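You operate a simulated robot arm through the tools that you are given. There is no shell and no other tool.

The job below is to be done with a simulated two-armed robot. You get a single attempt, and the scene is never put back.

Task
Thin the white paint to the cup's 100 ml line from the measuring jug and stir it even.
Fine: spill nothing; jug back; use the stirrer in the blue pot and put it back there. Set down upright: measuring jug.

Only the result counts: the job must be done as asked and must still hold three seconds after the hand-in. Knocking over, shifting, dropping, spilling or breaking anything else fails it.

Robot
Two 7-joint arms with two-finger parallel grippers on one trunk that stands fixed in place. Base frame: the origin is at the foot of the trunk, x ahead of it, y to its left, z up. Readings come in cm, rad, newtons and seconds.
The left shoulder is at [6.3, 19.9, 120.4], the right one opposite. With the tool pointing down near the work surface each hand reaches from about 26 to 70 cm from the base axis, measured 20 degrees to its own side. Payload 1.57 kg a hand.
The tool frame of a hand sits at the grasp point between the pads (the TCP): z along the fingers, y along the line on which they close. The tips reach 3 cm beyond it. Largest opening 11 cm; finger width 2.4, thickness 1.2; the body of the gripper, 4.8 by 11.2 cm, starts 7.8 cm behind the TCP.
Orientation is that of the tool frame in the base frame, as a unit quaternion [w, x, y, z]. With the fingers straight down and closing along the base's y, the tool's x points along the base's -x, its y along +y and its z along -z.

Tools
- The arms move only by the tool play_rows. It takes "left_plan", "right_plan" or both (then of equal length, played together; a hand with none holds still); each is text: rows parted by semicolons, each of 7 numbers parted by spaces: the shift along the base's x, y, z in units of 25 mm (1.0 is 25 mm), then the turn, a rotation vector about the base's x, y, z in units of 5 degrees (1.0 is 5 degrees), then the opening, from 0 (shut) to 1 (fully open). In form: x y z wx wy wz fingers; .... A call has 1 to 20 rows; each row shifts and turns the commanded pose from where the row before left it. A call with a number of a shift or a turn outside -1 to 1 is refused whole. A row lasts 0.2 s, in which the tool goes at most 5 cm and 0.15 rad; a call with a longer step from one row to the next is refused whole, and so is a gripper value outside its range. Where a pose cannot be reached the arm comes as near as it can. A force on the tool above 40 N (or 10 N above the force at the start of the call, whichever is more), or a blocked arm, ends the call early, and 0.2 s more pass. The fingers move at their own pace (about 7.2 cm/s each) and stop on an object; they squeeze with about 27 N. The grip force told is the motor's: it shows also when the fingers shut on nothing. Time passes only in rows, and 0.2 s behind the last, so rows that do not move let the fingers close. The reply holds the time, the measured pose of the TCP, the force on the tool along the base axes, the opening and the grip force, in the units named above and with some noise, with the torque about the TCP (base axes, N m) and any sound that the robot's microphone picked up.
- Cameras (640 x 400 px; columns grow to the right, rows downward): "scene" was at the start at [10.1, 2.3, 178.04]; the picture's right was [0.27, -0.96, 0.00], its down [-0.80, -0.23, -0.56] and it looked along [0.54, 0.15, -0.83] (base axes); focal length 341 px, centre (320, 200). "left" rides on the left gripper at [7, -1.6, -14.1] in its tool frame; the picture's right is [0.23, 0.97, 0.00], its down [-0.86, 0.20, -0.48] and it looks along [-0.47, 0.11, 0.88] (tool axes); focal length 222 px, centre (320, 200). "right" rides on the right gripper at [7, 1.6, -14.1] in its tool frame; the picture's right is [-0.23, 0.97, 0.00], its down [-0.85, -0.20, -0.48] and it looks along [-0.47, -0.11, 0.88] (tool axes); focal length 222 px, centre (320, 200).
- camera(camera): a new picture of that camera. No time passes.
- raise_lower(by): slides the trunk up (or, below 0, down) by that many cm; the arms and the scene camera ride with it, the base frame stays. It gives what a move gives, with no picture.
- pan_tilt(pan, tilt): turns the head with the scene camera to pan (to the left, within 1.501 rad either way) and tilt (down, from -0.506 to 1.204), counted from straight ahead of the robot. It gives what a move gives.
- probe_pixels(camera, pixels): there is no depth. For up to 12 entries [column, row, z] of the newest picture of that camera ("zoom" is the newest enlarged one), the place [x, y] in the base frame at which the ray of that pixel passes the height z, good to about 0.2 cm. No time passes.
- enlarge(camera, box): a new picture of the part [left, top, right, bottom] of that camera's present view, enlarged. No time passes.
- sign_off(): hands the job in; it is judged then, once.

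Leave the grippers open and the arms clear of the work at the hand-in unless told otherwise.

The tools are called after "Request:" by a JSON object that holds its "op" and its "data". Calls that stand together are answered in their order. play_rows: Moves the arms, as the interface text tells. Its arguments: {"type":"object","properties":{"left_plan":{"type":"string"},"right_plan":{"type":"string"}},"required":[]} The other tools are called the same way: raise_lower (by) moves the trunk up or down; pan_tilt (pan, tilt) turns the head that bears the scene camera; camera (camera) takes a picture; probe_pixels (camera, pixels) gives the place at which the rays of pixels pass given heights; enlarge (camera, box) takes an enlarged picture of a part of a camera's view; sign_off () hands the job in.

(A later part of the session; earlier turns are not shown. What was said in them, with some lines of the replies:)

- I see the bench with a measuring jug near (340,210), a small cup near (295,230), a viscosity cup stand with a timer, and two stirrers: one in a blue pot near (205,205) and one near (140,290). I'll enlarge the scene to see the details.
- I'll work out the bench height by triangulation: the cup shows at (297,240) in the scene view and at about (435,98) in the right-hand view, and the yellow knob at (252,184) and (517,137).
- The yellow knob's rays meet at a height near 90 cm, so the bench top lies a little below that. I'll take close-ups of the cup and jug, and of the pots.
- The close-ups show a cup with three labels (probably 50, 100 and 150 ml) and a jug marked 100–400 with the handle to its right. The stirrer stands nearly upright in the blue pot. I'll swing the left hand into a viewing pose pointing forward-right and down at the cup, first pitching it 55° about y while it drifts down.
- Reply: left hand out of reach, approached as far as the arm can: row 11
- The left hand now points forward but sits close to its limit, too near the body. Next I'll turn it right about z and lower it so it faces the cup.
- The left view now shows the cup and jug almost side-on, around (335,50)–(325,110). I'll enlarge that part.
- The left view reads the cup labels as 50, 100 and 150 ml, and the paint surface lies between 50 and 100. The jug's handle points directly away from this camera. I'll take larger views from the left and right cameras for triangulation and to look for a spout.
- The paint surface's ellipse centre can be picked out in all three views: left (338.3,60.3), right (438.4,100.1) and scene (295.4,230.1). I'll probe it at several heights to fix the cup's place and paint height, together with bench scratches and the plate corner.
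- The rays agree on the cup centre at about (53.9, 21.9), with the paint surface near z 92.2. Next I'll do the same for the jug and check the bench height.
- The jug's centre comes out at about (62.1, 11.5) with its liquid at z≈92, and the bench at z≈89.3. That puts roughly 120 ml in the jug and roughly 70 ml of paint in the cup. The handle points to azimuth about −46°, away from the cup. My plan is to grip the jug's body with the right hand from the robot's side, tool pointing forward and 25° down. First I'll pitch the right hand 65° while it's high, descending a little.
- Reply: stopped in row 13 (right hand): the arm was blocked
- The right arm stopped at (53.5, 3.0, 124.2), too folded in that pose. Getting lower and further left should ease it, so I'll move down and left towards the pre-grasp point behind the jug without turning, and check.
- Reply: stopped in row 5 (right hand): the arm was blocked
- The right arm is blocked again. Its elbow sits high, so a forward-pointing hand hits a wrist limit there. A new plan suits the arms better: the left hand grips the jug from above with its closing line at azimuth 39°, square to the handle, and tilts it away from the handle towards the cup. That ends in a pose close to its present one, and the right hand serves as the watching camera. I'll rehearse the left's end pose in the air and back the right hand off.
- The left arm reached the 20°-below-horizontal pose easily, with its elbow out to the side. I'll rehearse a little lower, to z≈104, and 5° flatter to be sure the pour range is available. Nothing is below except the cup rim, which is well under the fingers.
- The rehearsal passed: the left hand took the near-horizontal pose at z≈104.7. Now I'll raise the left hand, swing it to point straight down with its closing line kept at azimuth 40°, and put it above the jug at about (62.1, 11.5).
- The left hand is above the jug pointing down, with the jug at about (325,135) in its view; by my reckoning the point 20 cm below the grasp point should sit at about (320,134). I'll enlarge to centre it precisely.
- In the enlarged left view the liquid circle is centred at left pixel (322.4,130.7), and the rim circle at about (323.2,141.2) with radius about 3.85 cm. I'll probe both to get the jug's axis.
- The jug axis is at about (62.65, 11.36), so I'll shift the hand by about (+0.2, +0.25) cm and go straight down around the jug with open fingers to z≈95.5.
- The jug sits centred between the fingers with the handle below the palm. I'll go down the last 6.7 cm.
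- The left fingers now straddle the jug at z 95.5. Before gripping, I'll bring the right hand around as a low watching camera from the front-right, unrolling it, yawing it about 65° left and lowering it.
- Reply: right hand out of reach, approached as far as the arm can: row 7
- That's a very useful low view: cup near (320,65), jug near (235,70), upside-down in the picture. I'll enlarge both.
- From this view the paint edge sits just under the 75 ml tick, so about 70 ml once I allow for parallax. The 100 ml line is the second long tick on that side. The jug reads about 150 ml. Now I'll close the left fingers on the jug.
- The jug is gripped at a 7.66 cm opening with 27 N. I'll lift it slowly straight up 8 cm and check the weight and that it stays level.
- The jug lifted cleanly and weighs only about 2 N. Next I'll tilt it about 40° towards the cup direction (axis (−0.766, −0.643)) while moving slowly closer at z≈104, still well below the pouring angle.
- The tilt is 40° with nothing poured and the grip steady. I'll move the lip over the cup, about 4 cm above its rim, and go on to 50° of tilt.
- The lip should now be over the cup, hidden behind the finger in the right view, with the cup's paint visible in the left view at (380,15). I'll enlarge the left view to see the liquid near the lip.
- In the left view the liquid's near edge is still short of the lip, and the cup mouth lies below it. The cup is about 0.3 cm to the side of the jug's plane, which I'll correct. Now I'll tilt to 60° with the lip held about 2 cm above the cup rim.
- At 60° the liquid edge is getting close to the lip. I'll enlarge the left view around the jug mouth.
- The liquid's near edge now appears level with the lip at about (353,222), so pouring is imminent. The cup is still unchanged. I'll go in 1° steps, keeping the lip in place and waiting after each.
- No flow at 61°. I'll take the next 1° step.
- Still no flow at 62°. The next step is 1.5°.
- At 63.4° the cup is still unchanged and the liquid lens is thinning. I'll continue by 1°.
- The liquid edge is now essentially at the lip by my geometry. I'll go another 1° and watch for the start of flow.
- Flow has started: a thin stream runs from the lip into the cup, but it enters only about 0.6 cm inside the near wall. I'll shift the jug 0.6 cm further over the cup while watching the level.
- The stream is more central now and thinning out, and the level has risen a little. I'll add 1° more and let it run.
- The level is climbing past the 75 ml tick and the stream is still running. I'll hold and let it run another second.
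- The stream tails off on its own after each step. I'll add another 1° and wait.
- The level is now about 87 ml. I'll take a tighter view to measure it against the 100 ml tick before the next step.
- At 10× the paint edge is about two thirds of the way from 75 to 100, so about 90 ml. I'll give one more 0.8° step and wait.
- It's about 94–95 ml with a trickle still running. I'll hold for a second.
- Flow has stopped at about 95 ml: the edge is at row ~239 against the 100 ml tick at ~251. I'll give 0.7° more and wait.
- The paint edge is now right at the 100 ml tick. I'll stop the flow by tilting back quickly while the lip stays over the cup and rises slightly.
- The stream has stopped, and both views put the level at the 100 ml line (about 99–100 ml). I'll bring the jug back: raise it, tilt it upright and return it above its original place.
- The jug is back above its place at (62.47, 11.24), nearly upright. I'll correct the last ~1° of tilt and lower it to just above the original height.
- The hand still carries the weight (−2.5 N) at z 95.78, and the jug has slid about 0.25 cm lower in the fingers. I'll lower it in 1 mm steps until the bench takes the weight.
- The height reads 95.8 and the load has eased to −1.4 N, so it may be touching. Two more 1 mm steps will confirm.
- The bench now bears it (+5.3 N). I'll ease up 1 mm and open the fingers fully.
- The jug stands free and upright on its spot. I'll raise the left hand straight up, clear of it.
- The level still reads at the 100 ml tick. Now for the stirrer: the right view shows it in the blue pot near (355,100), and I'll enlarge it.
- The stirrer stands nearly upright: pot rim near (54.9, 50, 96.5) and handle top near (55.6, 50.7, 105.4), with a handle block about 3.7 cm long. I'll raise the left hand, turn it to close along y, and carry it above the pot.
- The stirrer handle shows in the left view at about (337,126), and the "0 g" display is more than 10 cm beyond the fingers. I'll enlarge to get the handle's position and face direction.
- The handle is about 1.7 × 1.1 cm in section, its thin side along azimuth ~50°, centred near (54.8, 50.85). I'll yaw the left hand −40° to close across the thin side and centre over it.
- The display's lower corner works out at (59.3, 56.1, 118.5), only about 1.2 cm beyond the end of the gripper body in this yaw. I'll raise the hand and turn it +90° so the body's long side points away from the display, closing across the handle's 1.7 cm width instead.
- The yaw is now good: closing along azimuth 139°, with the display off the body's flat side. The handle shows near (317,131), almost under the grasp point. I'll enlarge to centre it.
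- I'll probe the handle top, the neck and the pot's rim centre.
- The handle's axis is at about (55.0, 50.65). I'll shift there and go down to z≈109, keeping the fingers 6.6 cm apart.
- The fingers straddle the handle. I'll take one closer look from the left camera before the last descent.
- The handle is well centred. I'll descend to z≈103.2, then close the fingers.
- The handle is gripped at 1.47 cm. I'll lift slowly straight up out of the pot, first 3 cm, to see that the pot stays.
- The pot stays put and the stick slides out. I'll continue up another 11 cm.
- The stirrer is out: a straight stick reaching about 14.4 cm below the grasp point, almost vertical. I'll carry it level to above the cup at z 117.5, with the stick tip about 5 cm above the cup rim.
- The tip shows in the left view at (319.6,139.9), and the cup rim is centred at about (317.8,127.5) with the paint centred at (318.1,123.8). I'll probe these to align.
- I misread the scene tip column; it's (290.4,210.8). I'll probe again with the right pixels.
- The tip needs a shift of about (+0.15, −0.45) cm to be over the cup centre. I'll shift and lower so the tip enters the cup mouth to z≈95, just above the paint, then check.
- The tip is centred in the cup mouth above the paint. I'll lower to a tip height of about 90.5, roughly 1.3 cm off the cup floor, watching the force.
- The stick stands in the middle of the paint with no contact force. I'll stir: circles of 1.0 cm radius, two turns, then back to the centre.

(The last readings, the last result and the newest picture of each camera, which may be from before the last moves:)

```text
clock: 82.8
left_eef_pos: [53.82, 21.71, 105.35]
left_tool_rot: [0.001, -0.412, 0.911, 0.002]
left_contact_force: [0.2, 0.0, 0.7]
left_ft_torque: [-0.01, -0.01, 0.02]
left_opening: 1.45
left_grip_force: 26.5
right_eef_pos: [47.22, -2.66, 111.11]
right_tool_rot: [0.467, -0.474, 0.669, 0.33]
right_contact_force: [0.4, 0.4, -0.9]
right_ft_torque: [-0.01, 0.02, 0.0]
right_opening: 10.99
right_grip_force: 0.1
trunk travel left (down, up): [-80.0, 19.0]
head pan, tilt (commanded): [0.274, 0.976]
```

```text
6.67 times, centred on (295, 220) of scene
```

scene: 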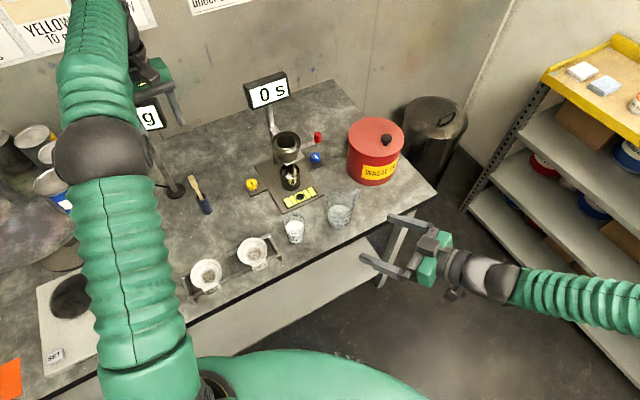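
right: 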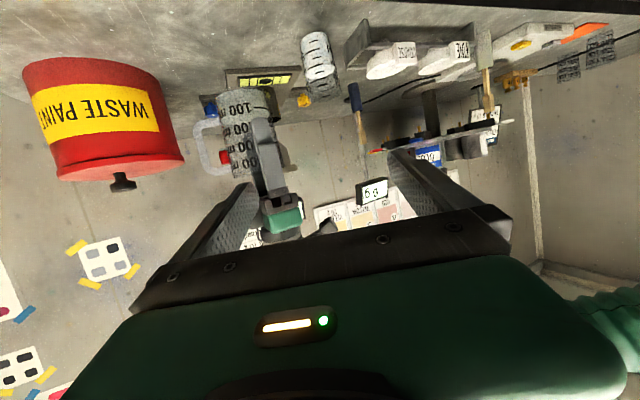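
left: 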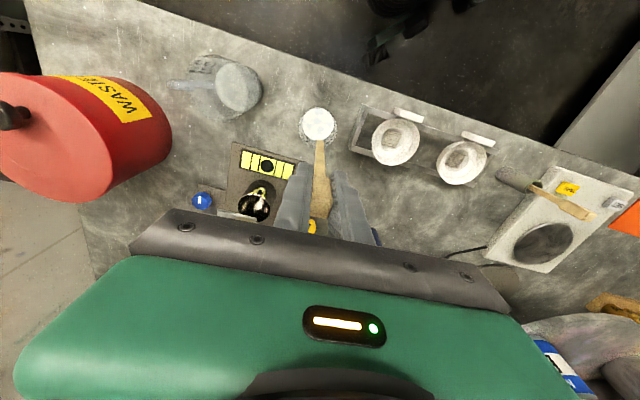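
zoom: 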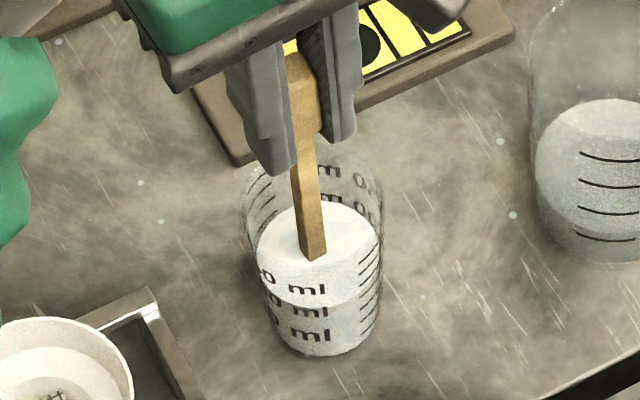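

The paint looks more uniform, though faint patches remain. I'll keep stirring with slightly larger circles (1.2 cm), two turns.

Request:
{"op": "play_rows", "data": {"left_plan": "0.48 0 0 0 0 0 0;-0.14 0.34 0 0 0 0 0;-0.34 0.14 0 0 0 0 0;-0.34 -0.14 0 0 0 0 0;-0.14 -0.34 0 0 0 0 0;0.14 -0.34 0 0 0 0 0;0.34 -0.14 0 0 0 0 0;0.34 0.14 0 0 0 0 0;0.14 0.34 0 0 0 0 0;-0.14 0.34 0 0 0 0 0;-0.34 0.14 0 0 0 0 0;-0.34 -0.14 0 0 0 0 0;-0.14 -0.34 0 0 0 0 0;0.14 -0.34 0 0 0 0 0;0.34 -0.14 0 0 0 0 0;0.34 0.14 0 0 0 0 0;0.14 0.34 0 0 0 0 0;-0.48 0 0 0 0 0 0"}}

Request:
{"op": "enlarge", "data": {"camera": "right", "box": [296, 40, 340, 80]}}

Request:
{"op": "enlarge", "data": {"camera": "scene", "box": [270, 190, 320, 250]}}

```text
clock: 86.7
left_eef_pos: [53.85, 21.75, 105.48]
left_tool_rot: [0.001, -0.411, 0.912, 0.001]
left_contact_force: [-0.8, 0.6, 0.7]
left_ft_torque: [-0.01, -0.01, 0.0]
left_opening: 1.46
left_grip_force: 26.7
right_eef_pos: [47.21, -2.66, 111.1]
right_tool_rot: [0.467, -0.473, 0.67, 0.33]
right_contact_force: [0.2, 0.0, 0.6]
right_ft_torque: [0.01, -0.02, -0.02]
right_opening: 11.01
right_grip_force: 0.1
trunk travel left (down, up): [-80.0, 19.0]
head pan, tilt (commanded): [0.274, 0.976]
```

```text
10.00 times, centred on (318, 60) of right
```

zoom: 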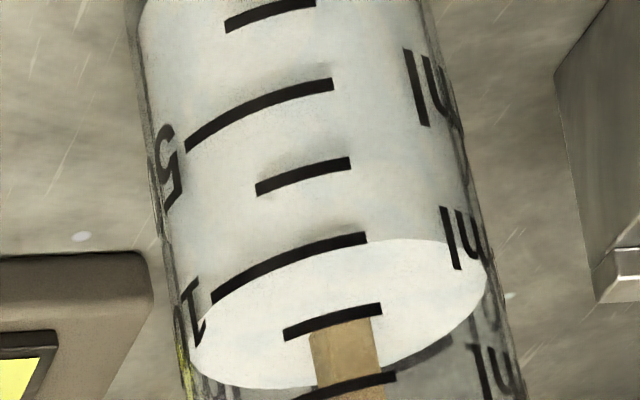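

```text
6.67 times, centred on (295, 220) of scene
```

zoom: 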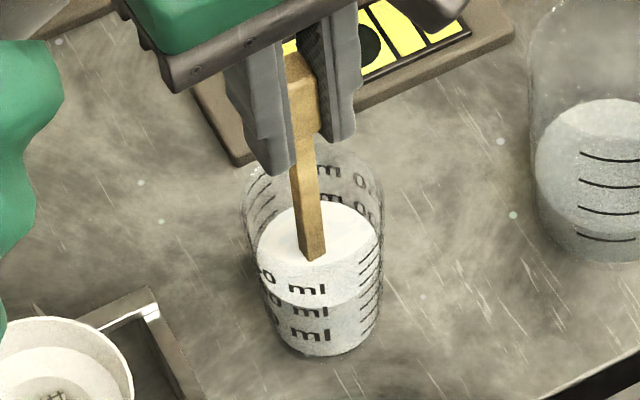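

The patches are almost gone. I'll stir on in the other direction, two turns.

Request:
{"op": "play_rows", "data": {"left_plan": "0.48 0 0 0 0 0 0;-0.14 -0.34 0 0 0 0 0;-0.34 -0.14 0 0 0 0 0;-0.34 0.14 0 0 0 0 0;-0.14 0.34 0 0 0 0 0;0.14 0.34 0 0 0 0 0;0.34 0.14 0 0 0 0 0;0.34 -0.14 0 0 0 0 0;0.14 -0.34 0 0 0 0 0;-0.14 -0.34 0 0 0 0 0;-0.34 -0.14 0 0 0 0 0;-0.34 0.14 0 0 0 0 0;-0.14 0.34 0 0 0 0 0;0.14 0.34 0 0 0 0 0;0.34 0.14 0 0 0 0 0;0.34 -0.14 0 0 0 0 0;0.14 -0.34 0 0 0 0 0;-0.48 0 0 0 0 0 0"}}

Request:
{"op": "play_rows", "data": {"left_plan": "0.48 0 -0.1 0 0 0 0;-0.14 -0.34 0 0 0 0 0;-0.34 -0.14 0 0 0 0 0;-0.34 0.14 0 0 0 0 0;-0.14 0.34 0 0 0 0 0;0.14 0.34 0 0 0 0 0;0.34 0.14 0 0 0 0 0;0.34 -0.14 0 0 0 0 0;0.14 -0.34 0 0 0 0 0;-0.14 -0.34 0 0 0 0 0;-0.34 -0.14 0 0 0 0 0;-0.34 0.14 0 0 0 0 0;-0.14 0.34 0 0 0 0 0;0.14 0.34 0 0 0 0 0;0.34 0.14 0 0 0 0 0;0.34 -0.14 0 0 0 0 0;0.14 -0.34 0 0 0 0 0;-0.48 0 0.1 0 0 0 0"}}

Request:
{"op": "enlarge", "data": {"camera": "right", "box": [296, 40, 340, 80]}}

Request:
{"op": "enlarge", "data": {"camera": "scene", "box": [270, 190, 320, 250]}}

```text
clock: 90.5
left_eef_pos: [53.9, 21.7, 105.35]
left_tool_rot: [0.002, -0.413, 0.911, 0.001]
left_contact_force: [-0.8, 0.1, 0.1]
left_ft_torque: [-0.01, -0.04, -0.02]
left_opening: 1.43
left_grip_force: 27.2
right_eef_pos: [47.21, -2.52, 111.18]
right_tool_rot: [0.468, -0.473, 0.67, 0.33]
right_contact_force: [0.8, 0.8, 0.2]
right_ft_torque: [0.0, -0.01, -0.03]
right_opening: 11.0
right_grip_force: 0.0
trunk travel left (down, up): [-80.0, 19.0]
head pan, tilt (commanded): [0.274, 0.976]
```

```text
clock: 94.2
left_eef_pos: [53.83, 21.7, 105.49]
left_tool_rot: [0.001, -0.412, 0.911, 0.001]
left_contact_force: [-0.3, -0.5, 0.0]
left_ft_torque: [0.01, 0.02, 0.0]
left_opening: 1.47
left_grip_force: 27.4
right_eef_pos: [47.13, -2.71, 111.23]
right_tool_rot: [0.467, -0.474, 0.67, 0.33]
right_contact_force: [0.4, 0.0, 0.5]
right_ft_torque: [0.03, 0.03, 0.03]
right_opening: 10.98
right_grip_force: 0.1
trunk travel left (down, up): [-80.0, 19.0]
head pan, tilt (commanded): [0.274, 0.976]
```

```text
10.00 times, centred on (318, 60) of right
```

zoom: 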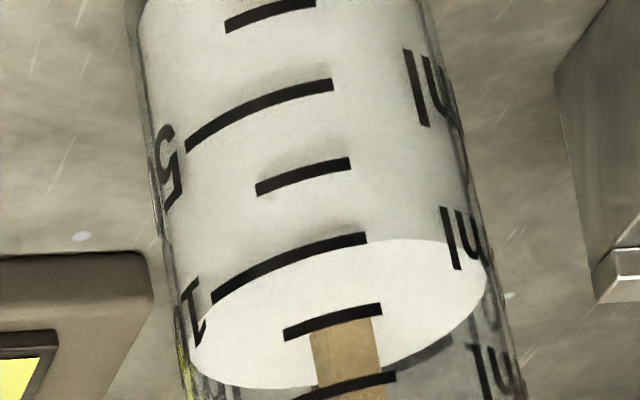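

```text
6.67 times, centred on (295, 220) of scene
```

zoom: 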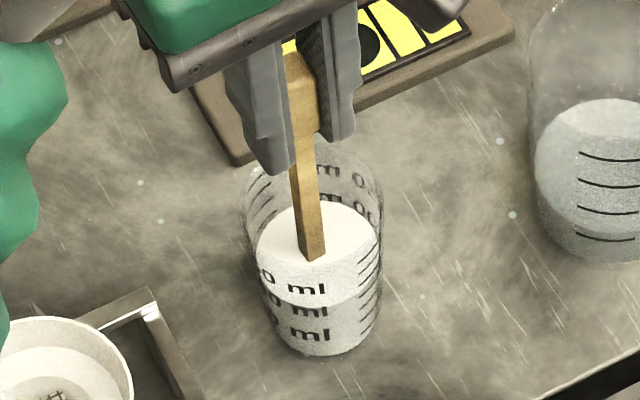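

It's uniform now on the surface and through the wall. One more pair of turns for margin.

Request:
{"op": "play_rows", "data": {"left_plan": "0.48 0 -0.1 0 0 0 0;-0.14 0.34 0 0 0 0 0;-0.34 0.14 0 0 0 0 0;-0.34 -0.14 0 0 0 0 0;-0.14 -0.34 0 0 0 0 0;0.14 -0.34 0 0 0 0 0;0.34 -0.14 0 0 0 0 0;0.34 0.14 0 0 0 0 0;0.14 0.34 0 0 0 0 0;-0.14 0.34 0.05 0 0 0 0;-0.34 0.14 0.05 0 0 0 0;-0.34 -0.14 0.05 0 0 0 0;-0.14 -0.34 0.05 0 0 0 0;0.14 -0.34 0.05 0 0 0 0;0.34 -0.14 0.05 0 0 0 0;0.34 0.14 -0.1 0 0 0 0;0.14 0.34 -0.1 0 0 0 0;-0.48 0 0 0 0 0 0;0 0 0 0 0 0 0"}}

Request:
{"op": "enlarge", "data": {"camera": "right", "box": [285, 20, 360, 110]}}

Request:
{"op": "enlarge", "data": {"camera": "left", "box": [260, 60, 380, 210]}}

```text
clock: 98.2
left_eef_pos: [54.05, 21.61, 105.43]
left_tool_rot: [0.001, -0.412, 0.911, 0.001]
left_contact_force: [0.8, -0.7, -0.3]
left_ft_torque: [-0.01, 0.03, 0.03]
left_opening: 1.47
left_grip_force: 27.7
right_eef_pos: [47.32, -2.71, 111.2]
right_tool_rot: [0.468, -0.473, 0.67, 0.33]
right_contact_force: [-0.7, 0.3, -0.6]
right_ft_torque: [0.0, 0.0, -0.03]
right_opening: 11.01
right_grip_force: 0.2
trunk travel left (down, up): [-80.0, 19.0]
head pan, tilt (commanded): [0.274, 0.976]
```

```text
4.44 times, centred on (322, 65) of right
```

zoom: 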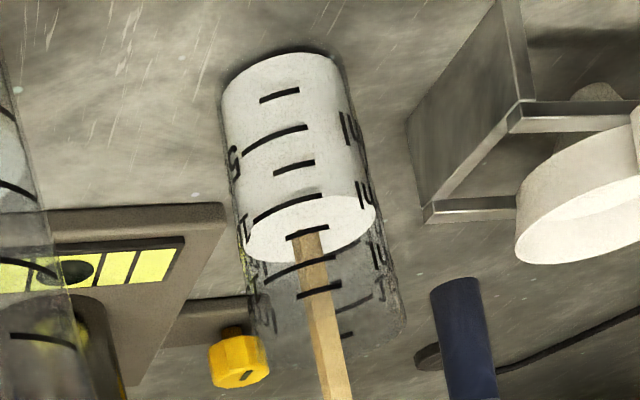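

```text
2.67 times, centred on (320, 135) of left
```

zoom: 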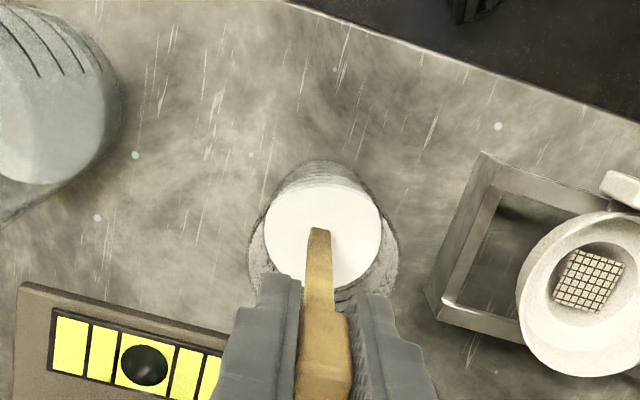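

The paint is even. I'll raise the stick just clear of the surface but still inside the cup, and let it drip for two seconds.

Request:
{"op": "play_rows", "data": {"left_plan": "0 0 0.2 0 0 0 0;0 0 0.3 0 0 0 0;0 0 0.4 0 0 0 0;0 0 0.4 0 0 0 0;0 0 0.4 0 0 0 0;0 0 0.2 0 0 0 0;0 0 0 0 0 0 0;0 0 0 0 0 0 0;0 0 0 0 0 0 0;0 0 0 0 0 0 0;0 0 0 0 0 0 0;0 0 0 0 0 0 0;0 0 0 0 0 0 0;0 0 0 0 0 0 0;0 0 0 0 0 0 0;0 0 0 0 0 0 0"}}

Request:
{"op": "enlarge", "data": {"camera": "right", "box": [285, 20, 360, 110]}}

Request:
{"op": "enlarge", "data": {"camera": "scene", "box": [270, 190, 320, 250]}}

```text
clock: 101.7
left_eef_pos: [53.93, 21.61, 110.0]
left_tool_rot: [0.001, -0.411, 0.912, 0.002]
left_contact_force: [-0.9, 0.5, -0.1]
left_ft_torque: [0.0, 0.0, 0.0]
left_opening: 1.48
left_grip_force: 26.8
right_eef_pos: [47.22, -2.56, 111.21]
right_tool_rot: [0.467, -0.473, 0.67, 0.33]
right_contact_force: [0.3, 0.5, 0.6]
right_ft_torque: [0.01, -0.01, 0.0]
right_opening: 11.01
right_grip_force: 0.0
trunk travel left (down, up): [-80.0, 19.0]
head pan, tilt (commanded): [0.274, 0.976]
```

```text
4.44 times, centred on (322, 65) of right
```

zoom: 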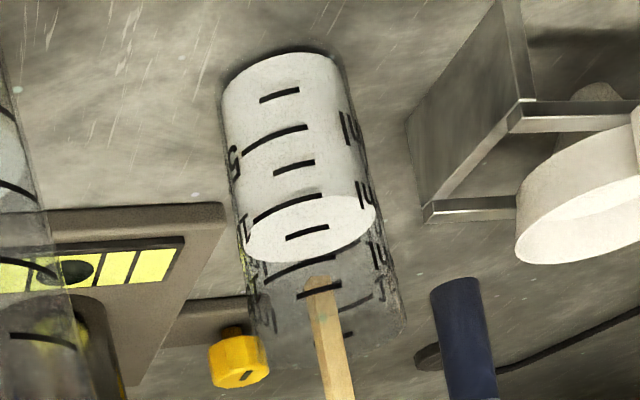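

```text
6.67 times, centred on (295, 220) of scene
```

zoom: 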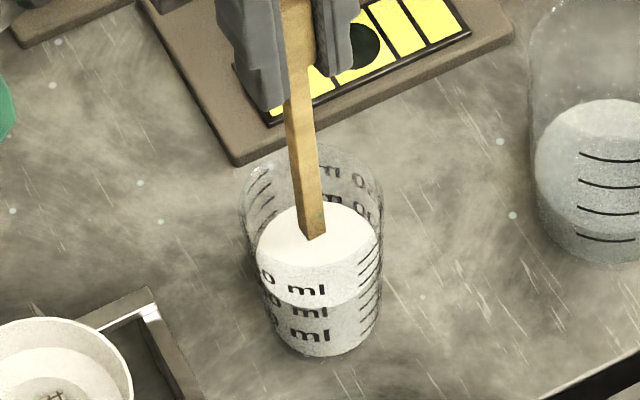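

The stick is clear with no drips visible. I'll raise it out of the cup and re-check the level.

Request:
{"op": "play_rows", "data": {"left_plan": "0 0 0.4 0 0 0 0;0 0 0.6 0 0 0 0;0 0 0.6 0 0 0 0;0 0 0.6 0 0 0 0;0 0 0.6 0 0 0 0;0 0 0.3 0 0 0 0;0 0 0 0 0 0 0"}}

Request:
{"op": "enlarge", "data": {"camera": "right", "box": [296, 40, 340, 80]}}

Request:
{"op": "enlarge", "data": {"camera": "left", "box": [260, 60, 380, 210]}}

```text
clock: 103.2
left_eef_pos: [53.88, 21.66, 117.78]
left_tool_rot: [0.001, -0.412, 0.911, 0.001]
left_contact_force: [0.3, 0.1, -0.4]
left_ft_torque: [-0.02, 0.01, -0.02]
left_opening: 1.48
left_grip_force: 27.2
right_eef_pos: [47.25, -2.72, 111.06]
right_tool_rot: [0.468, -0.473, 0.67, 0.33]
right_contact_force: [0.8, 0.2, -0.4]
right_ft_torque: [0.03, 0.0, -0.03]
right_opening: 10.99
right_grip_force: 0.0
trunk travel left (down, up): [-80.0, 19.0]
head pan, tilt (commanded): [0.274, 0.976]
```

```text
10.00 times, centred on (318, 60) of right
```

zoom: 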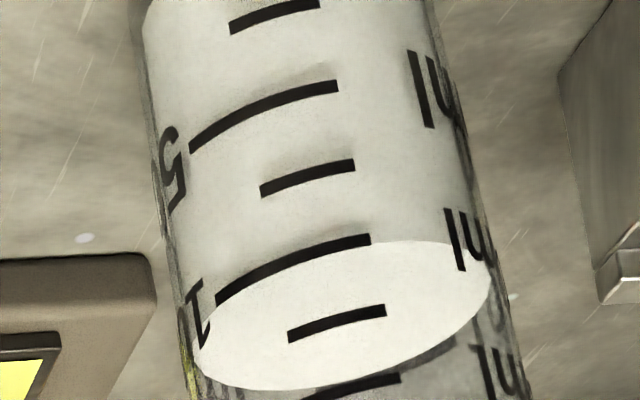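

```text
2.67 times, centred on (320, 135) of left
```

zoom: 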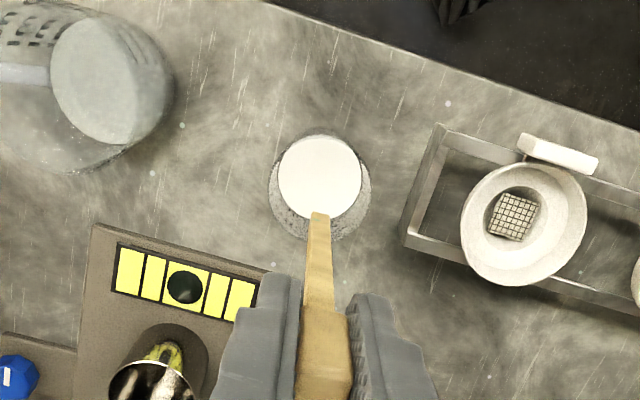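

The level holds at the 100 ml line. Now I'll carry the stick back along the same path to above the blue pot.

Request:
{"op": "play_rows", "data": {"left_plan": "0 0.5 0 0 0 0 0;0.04 0.9 0 0 0 0 0;0.04 0.95 0 0 0 0 0;0.04 0.95 0 0 0 0 0;0.04 0.95 0 0 0 0 0;0.04 0.95 0 0 0 0 0;0.04 0.95 0 0 0 0 0;0.04 0.95 0 0 0 0 0;0.04 0.95 0 0 0 0 0;0.04 0.95 0 0 0 0 0;0.04 0.95 0 0 0 0 0;0.03 0.9 0 0 0 0 0;0 0.5 0 0 0 0 0;0 0.2 0 0 0 0 0;0 0 0 0 0 0 0"}}

Request:
{"op": "enlarge", "data": {"camera": "left", "box": [260, 60, 380, 210]}}

Request:
{"op": "enlarge", "data": {"camera": "right", "box": [325, 75, 395, 185]}}

Request:
{"op": "camera", "data": {"camera": "scene"}}

```text
clock: 106.5
left_eef_pos: [55.07, 50.85, 117.79]
left_tool_rot: [-0.001, -0.411, 0.911, 0.001]
left_contact_force: [-0.7, 1.1, 0.3]
left_ft_torque: [0.01, -0.02, 0.03]
left_opening: 1.48
left_grip_force: 26.9
right_eef_pos: [47.32, -2.49, 111.14]
right_tool_rot: [0.468, -0.473, 0.67, 0.33]
right_contact_force: [-0.4, -0.1, 0.3]
right_ft_torque: [-0.01, -0.01, 0.0]
right_opening: 11.0
right_grip_force: 0.1
trunk travel left (down, up): [-80.0, 19.0]
head pan, tilt (commanded): [0.274, 0.976]
```

```text
2.67 times, centred on (320, 135) of left
```

zoom: 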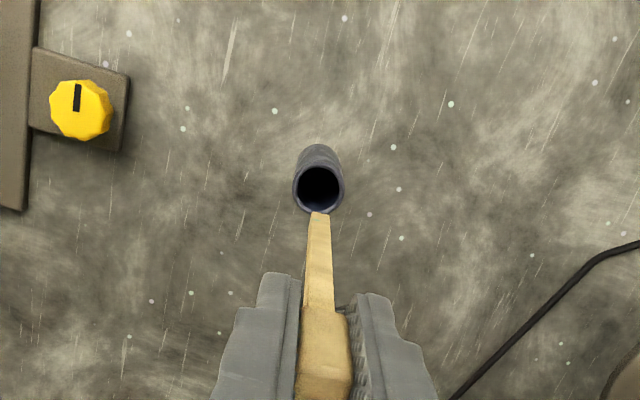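

```text
3.64 times, centred on (360, 130) of right
```

zoom: 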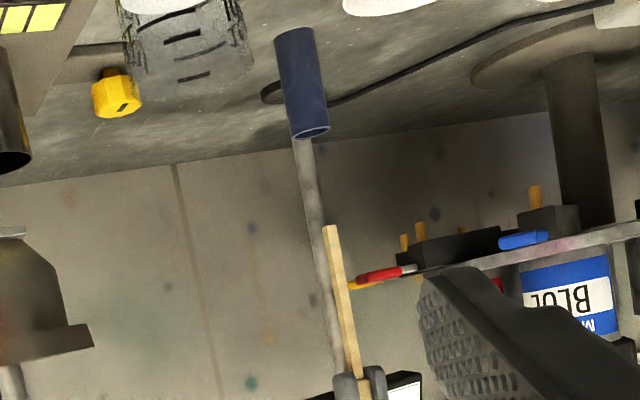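

```text
taken
```

scene: 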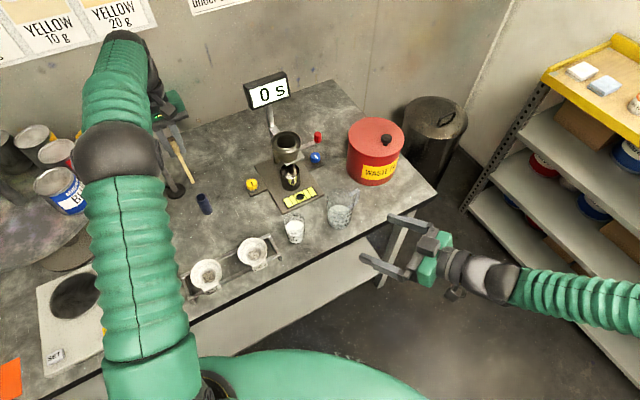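

The view matches the one taken right after lifting, so the stick is aligned over the pot. I'll lower 7.5 cm so the tip enters the pot mouth, then check.

Request:
{"op": "play_rows", "data": {"left_plan": "0 0 -0.4 0 0 0 0;0 0 -0.5 0 0 0 0;0 0 -0.5 0 0 0 0;0 0 -0.5 0 0 0 0;0 0 -0.4 0 0 0 0;0 0 -0.4 0 0 0 0;0 0 -0.3 0 0 0 0;0 0 0 0 0 0 0"}}

Request:
{"op": "enlarge", "data": {"camera": "left", "box": [270, 90, 370, 210]}}

Request:
{"op": "enlarge", "data": {"camera": "right", "box": [325, 75, 395, 185]}}

```text
clock: 108.2
left_eef_pos: [55.03, 50.74, 110.36]
left_tool_rot: [0.001, -0.411, 0.911, 0.001]
left_contact_force: [-0.7, 0.1, -0.1]
left_ft_torque: [-0.03, 0.01, 0.01]
left_opening: 1.48
left_grip_force: 26.4
right_eef_pos: [47.3, -2.58, 111.15]
right_tool_rot: [0.467, -0.473, 0.67, 0.33]
right_contact_force: [-0.1, -0.1, -1.2]
right_ft_torque: [0.01, -0.03, 0.02]
right_opening: 10.98
right_grip_force: 0.2
trunk travel left (down, up): [-80.0, 19.0]
head pan, tilt (commanded): [0.274, 0.976]
```

```text
3.33 times, centred on (320, 150) of left
```

zoom: 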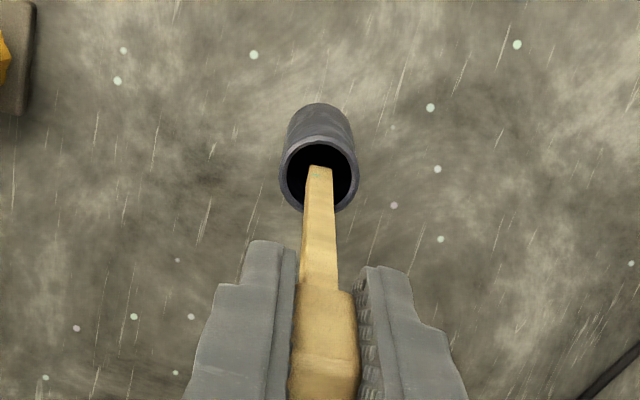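

```text
3.64 times, centred on (360, 130) of right
```

zoom: 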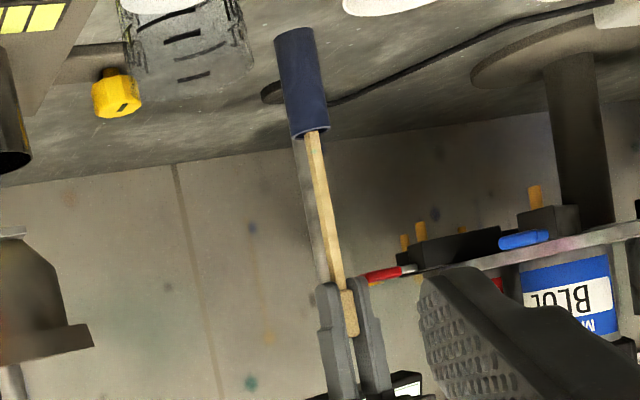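

The tip is inside the pot mouth. I'll lower the remaining ~7 cm to the original grasp height.

Request:
{"op": "play_rows", "data": {"left_plan": "0 0 -0.4 0 0 0 0;0 0 -0.5 0 0 0 0;0 0 -0.5 0 0 0 0;0 0 -0.5 0 0 0 0;0 0 -0.4 0 0 0 0;0 0 -0.3 0 0 0 0;0 0 -0.15 0 0 0 0;0 0 0 0 0 0 0"}}

Request:
{"op": "enlarge", "data": {"camera": "left", "box": [270, 90, 370, 210]}}

Request:
{"op": "enlarge", "data": {"camera": "right", "box": [325, 75, 395, 185]}}

```text
clock: 110.0
left_eef_pos: [55.05, 50.7, 103.36]
left_tool_rot: [0.0, -0.411, 0.911, 0.001]
left_contact_force: [0.5, -0.8, -0.1]
left_ft_torque: [0.0, -0.01, -0.02]
left_opening: 1.47
left_grip_force: 27.4
right_eef_pos: [47.39, -2.51, 111.17]
right_tool_rot: [0.467, -0.474, 0.669, 0.33]
right_contact_force: [-0.8, 0.1, 0.8]
right_ft_torque: [-0.03, 0.03, 0.0]
right_opening: 10.99
right_grip_force: 0.0
trunk travel left (down, up): [-80.0, 19.0]
head pan, tilt (commanded): [0.274, 0.976]
```

```text
3.33 times, centred on (320, 150) of left
```

zoom: 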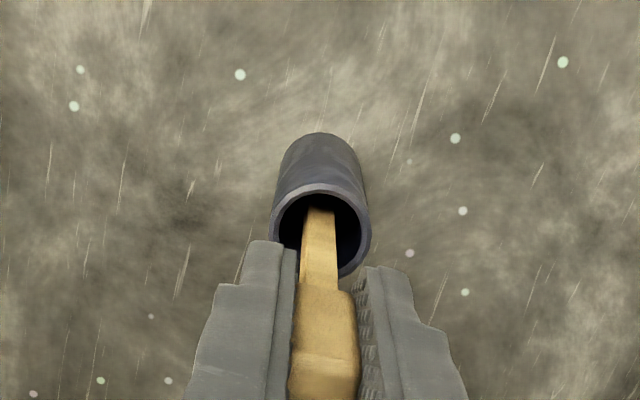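

```text
3.64 times, centred on (360, 130) of right
```

zoom: 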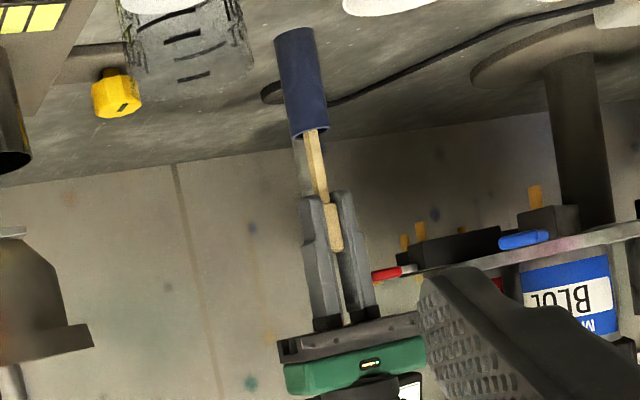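

It's back at the grasp height to within a millimetre. I'll lower 1 mm more and open the fingers to 6.6 cm.

Request:
{"op": "play_rows", "data": {"left_plan": "0 0 -0.04 0 0 0 0;0 0 0 0 0 0 0;0 0 0 0 0 0 0.15;0 0 0 0 0 0 0.2;0 0 0 0 0 0 0.3;0 0 0 0 0 0 0.45;0 0 0 0 0 0 0.6;0 0 0 0 0 0 0.6"}}

Request:
{"op": "enlarge", "data": {"camera": "left", "box": [270, 90, 370, 210]}}

Request:
{"op": "enlarge", "data": {"camera": "right", "box": [325, 75, 395, 185]}}

```text
clock: 111.8
left_eef_pos: [55.24, 50.76, 103.2]
left_tool_rot: [0.001, -0.412, 0.911, 0.001]
left_contact_force: [-1.2, 0.1, 0.2]
left_ft_torque: [-0.04, 0.01, 0.02]
left_opening: 6.6
left_grip_force: 0.1
right_eef_pos: [47.41, -2.44, 111.18]
right_tool_rot: [0.467, -0.474, 0.67, 0.33]
right_contact_force: [0.6, -0.4, -0.2]
right_ft_torque: [0.0, 0.01, 0.03]
right_opening: 10.99
right_grip_force: 0.2
trunk travel left (down, up): [-80.0, 19.0]
head pan, tilt (commanded): [0.274, 0.976]
```

```text
3.33 times, centred on (320, 150) of left
```

zoom: 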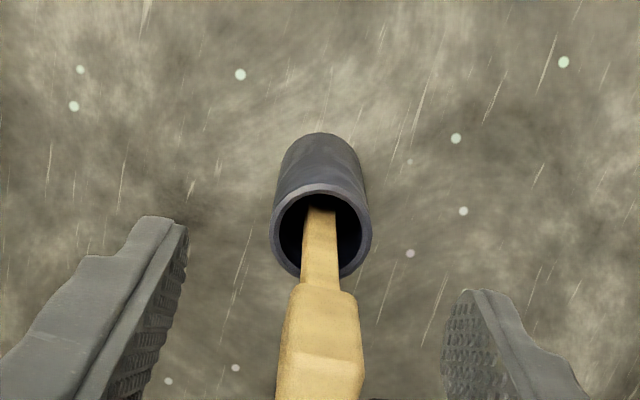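

```text
3.64 times, centred on (360, 130) of right
```

zoom: 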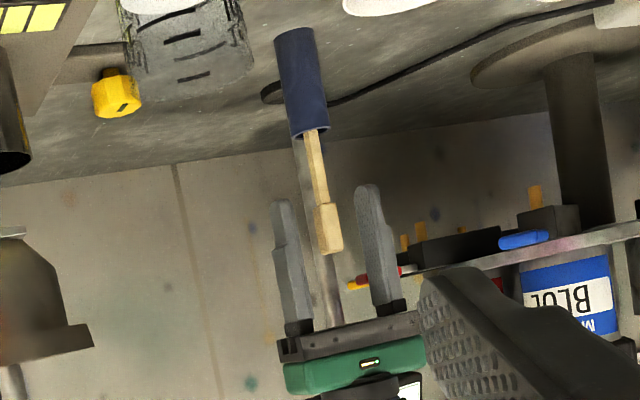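

The stirrer is back in the blue pot and free of the fingers. I'll raise the left hand straight up.

Request:
{"op": "play_rows", "data": {"left_plan": "0 0 0.4 0 0 0 0.6;0 0 0.8 0 0 0 0.6;0 0 0.9 0 0 0 0.6;0 0 0.9 0 0 0 0.6;0 0 0.9 0 0 0 0.6;0 0 0.9 0 0 0 0.6;0 0 0.9 0 0 0 0.6;0 0 0.9 0 0 0 0.6;0 0 0.9 0 0 0 0.6;0 0 0.9 0 0 0 0.6;0 0 0 0 0 0 0.6"}}

Request:
{"op": "camera", "data": {"camera": "left"}}

Request:
{"op": "camera", "data": {"camera": "scene"}}

```text
clock: 114.2
left_eef_pos: [55.0, 50.78, 124.38]
left_tool_rot: [0.0, -0.412, 0.911, 0.001]
left_contact_force: [0.1, -0.5, 0.1]
left_ft_torque: [0.02, -0.02, -0.01]
left_opening: 6.62
left_grip_force: 0.0
right_eef_pos: [47.27, -2.48, 111.11]
right_tool_rot: [0.467, -0.474, 0.669, 0.33]
right_contact_force: [0.7, 0.1, -0.1]
right_ft_torque: [0.01, -0.02, 0.0]
right_opening: 10.98
right_grip_force: 0.0
trunk travel left (down, up): [-80.0, 19.0]
head pan, tilt (commanded): [0.274, 0.976]
```

```text
taken
```

left: 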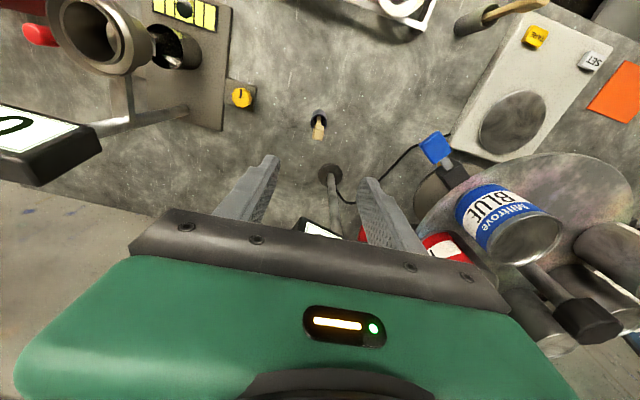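

```text
taken
```

scene: 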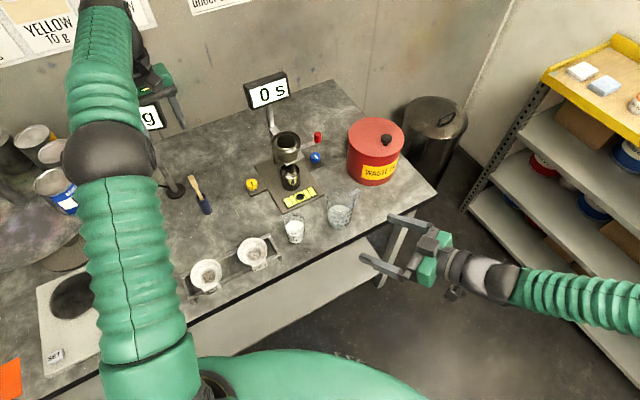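

The stirrer stands in its pot. I'll draw the left hand back to its starting place, up and towards the robot, raise and withdraw the right hand to its side, and open both.

Request:
{"op": "play_rows", "data": {"left_plan": "-0.3 -0.3 0.5 0 0 0 0.6;-0.7 -0.3 0.5 0 0 0 0.6;-0.8 -0.3 0.4 0 0 0 0.7;-0.8 -0.3 0.4 0 0 -0.5 1;-0.8 -0.3 0.3 0 0 -1 1;-0.8 -0.3 0.3 0 0 -1 1;-0.8 -0.2 0.2 0 0 -1 1;-0.7 -0.2 0 0 0 -1 1;0 0 0 0 0 0 1", "right_plan": "0 -0.4 0.4 0 0 0 1;0 -0.5 0.5 0 0 0 1;0 -0.5 0.5 0 0 0 1;0 -0.5 0.5 0 0 0 1;0 -0.5 0.4 0 0 0 1;0 -0.5 0.4 0 0 0 1;0 -0.3 0.3 0 0 0 1;0 0 0 0 0 0 1;0 0 0 0 0 0 1"}}

Request:
{"op": "camera", "data": {"camera": "scene"}}

Request:
{"op": "enlarge", "data": {"camera": "scene", "box": [270, 180, 370, 250]}}

Request:
{"op": "enlarge", "data": {"camera": "scene", "box": [160, 150, 260, 230]}}

Request:
{"op": "camera", "data": {"camera": "right"}}

```text
clock: 116.2
left_eef_pos: [40.98, 45.25, 130.83]
left_tool_rot: [0.0, -0.226, 0.974, 0.001]
left_contact_force: [0.0, -0.4, 0.0]
left_ft_torque: [-0.01, 0.02, -0.01]
left_opening: 11.01
left_grip_force: 0.1
right_eef_pos: [47.4, -10.68, 118.51]
right_tool_rot: [0.468, -0.473, 0.669, 0.331]
right_contact_force: [0.3, -0.1, 0.1]
right_ft_torque: [0.03, 0.01, 0.04]
right_opening: 10.99
right_grip_force: 0.1
trunk travel left (down, up): [-80.0, 19.0]
head pan, tilt (commanded): [0.274, 0.976]
```

```text
taken
```

scene: 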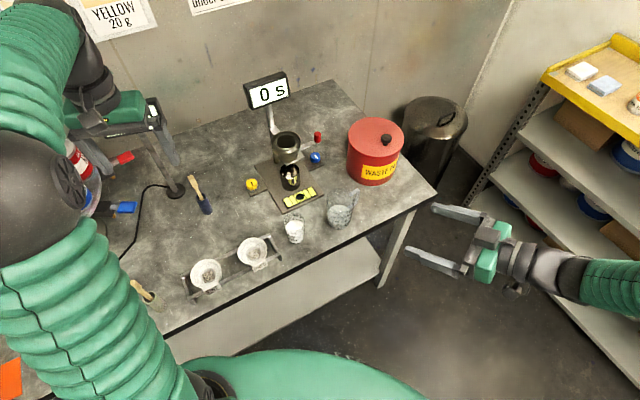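

```text
5.71 times, centred on (320, 215) of scene
```

zoom: 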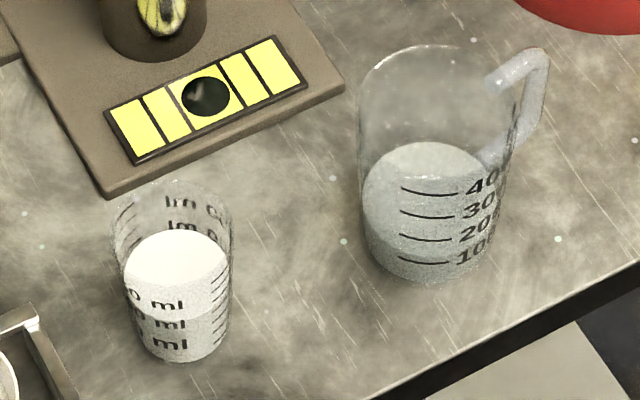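

```text
5.00 times, centred on (210, 190) of scene
```

zoom: 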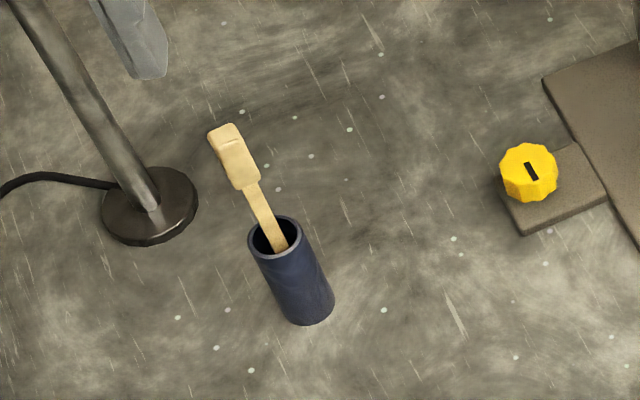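

```text
taken
```

right: 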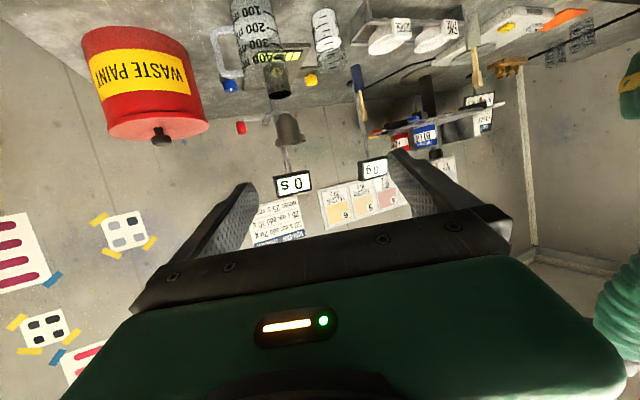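

Final check:
- **Cup:** it hasn't moved, and the paint is even and at the 100 ml line.
- **Jug:** upright on its spot, within about 0.3 cm of where it started.
- **Stirrer:** back in the blue pot.
- **Spills:** none visible.
- **Arms:** both grippers are open and clear of the work.

I'm handing in.

Request:
{"op": "sign_off", "data": {}}

```text
The job is handed in.
```

The white paint is thinned to the cup's 100 ml line and stirred even, and I've handed the job in. The hand-in was accepted, but I got no verdict back.

- **Level:** from the side, the paint edge sits at the 100 ml tick. I read it as 99–100 ml, up from about 70 ml at the start. It still read the same after the stirrer came out.
- **Mixing:** I stirred ten slow circles in both directions until no patches showed on the surface or through the cup wall.
- **Jug:** upright and back within about 0.3 cm of its starting place. It slid slightly in the fingers during the pour.
- **Stirrer:** the one from the blue pot was used and is back in it. The pot did not move.
- **Spills:** none visible. The cup did not shift, and both hands are open and clear of the bench work.
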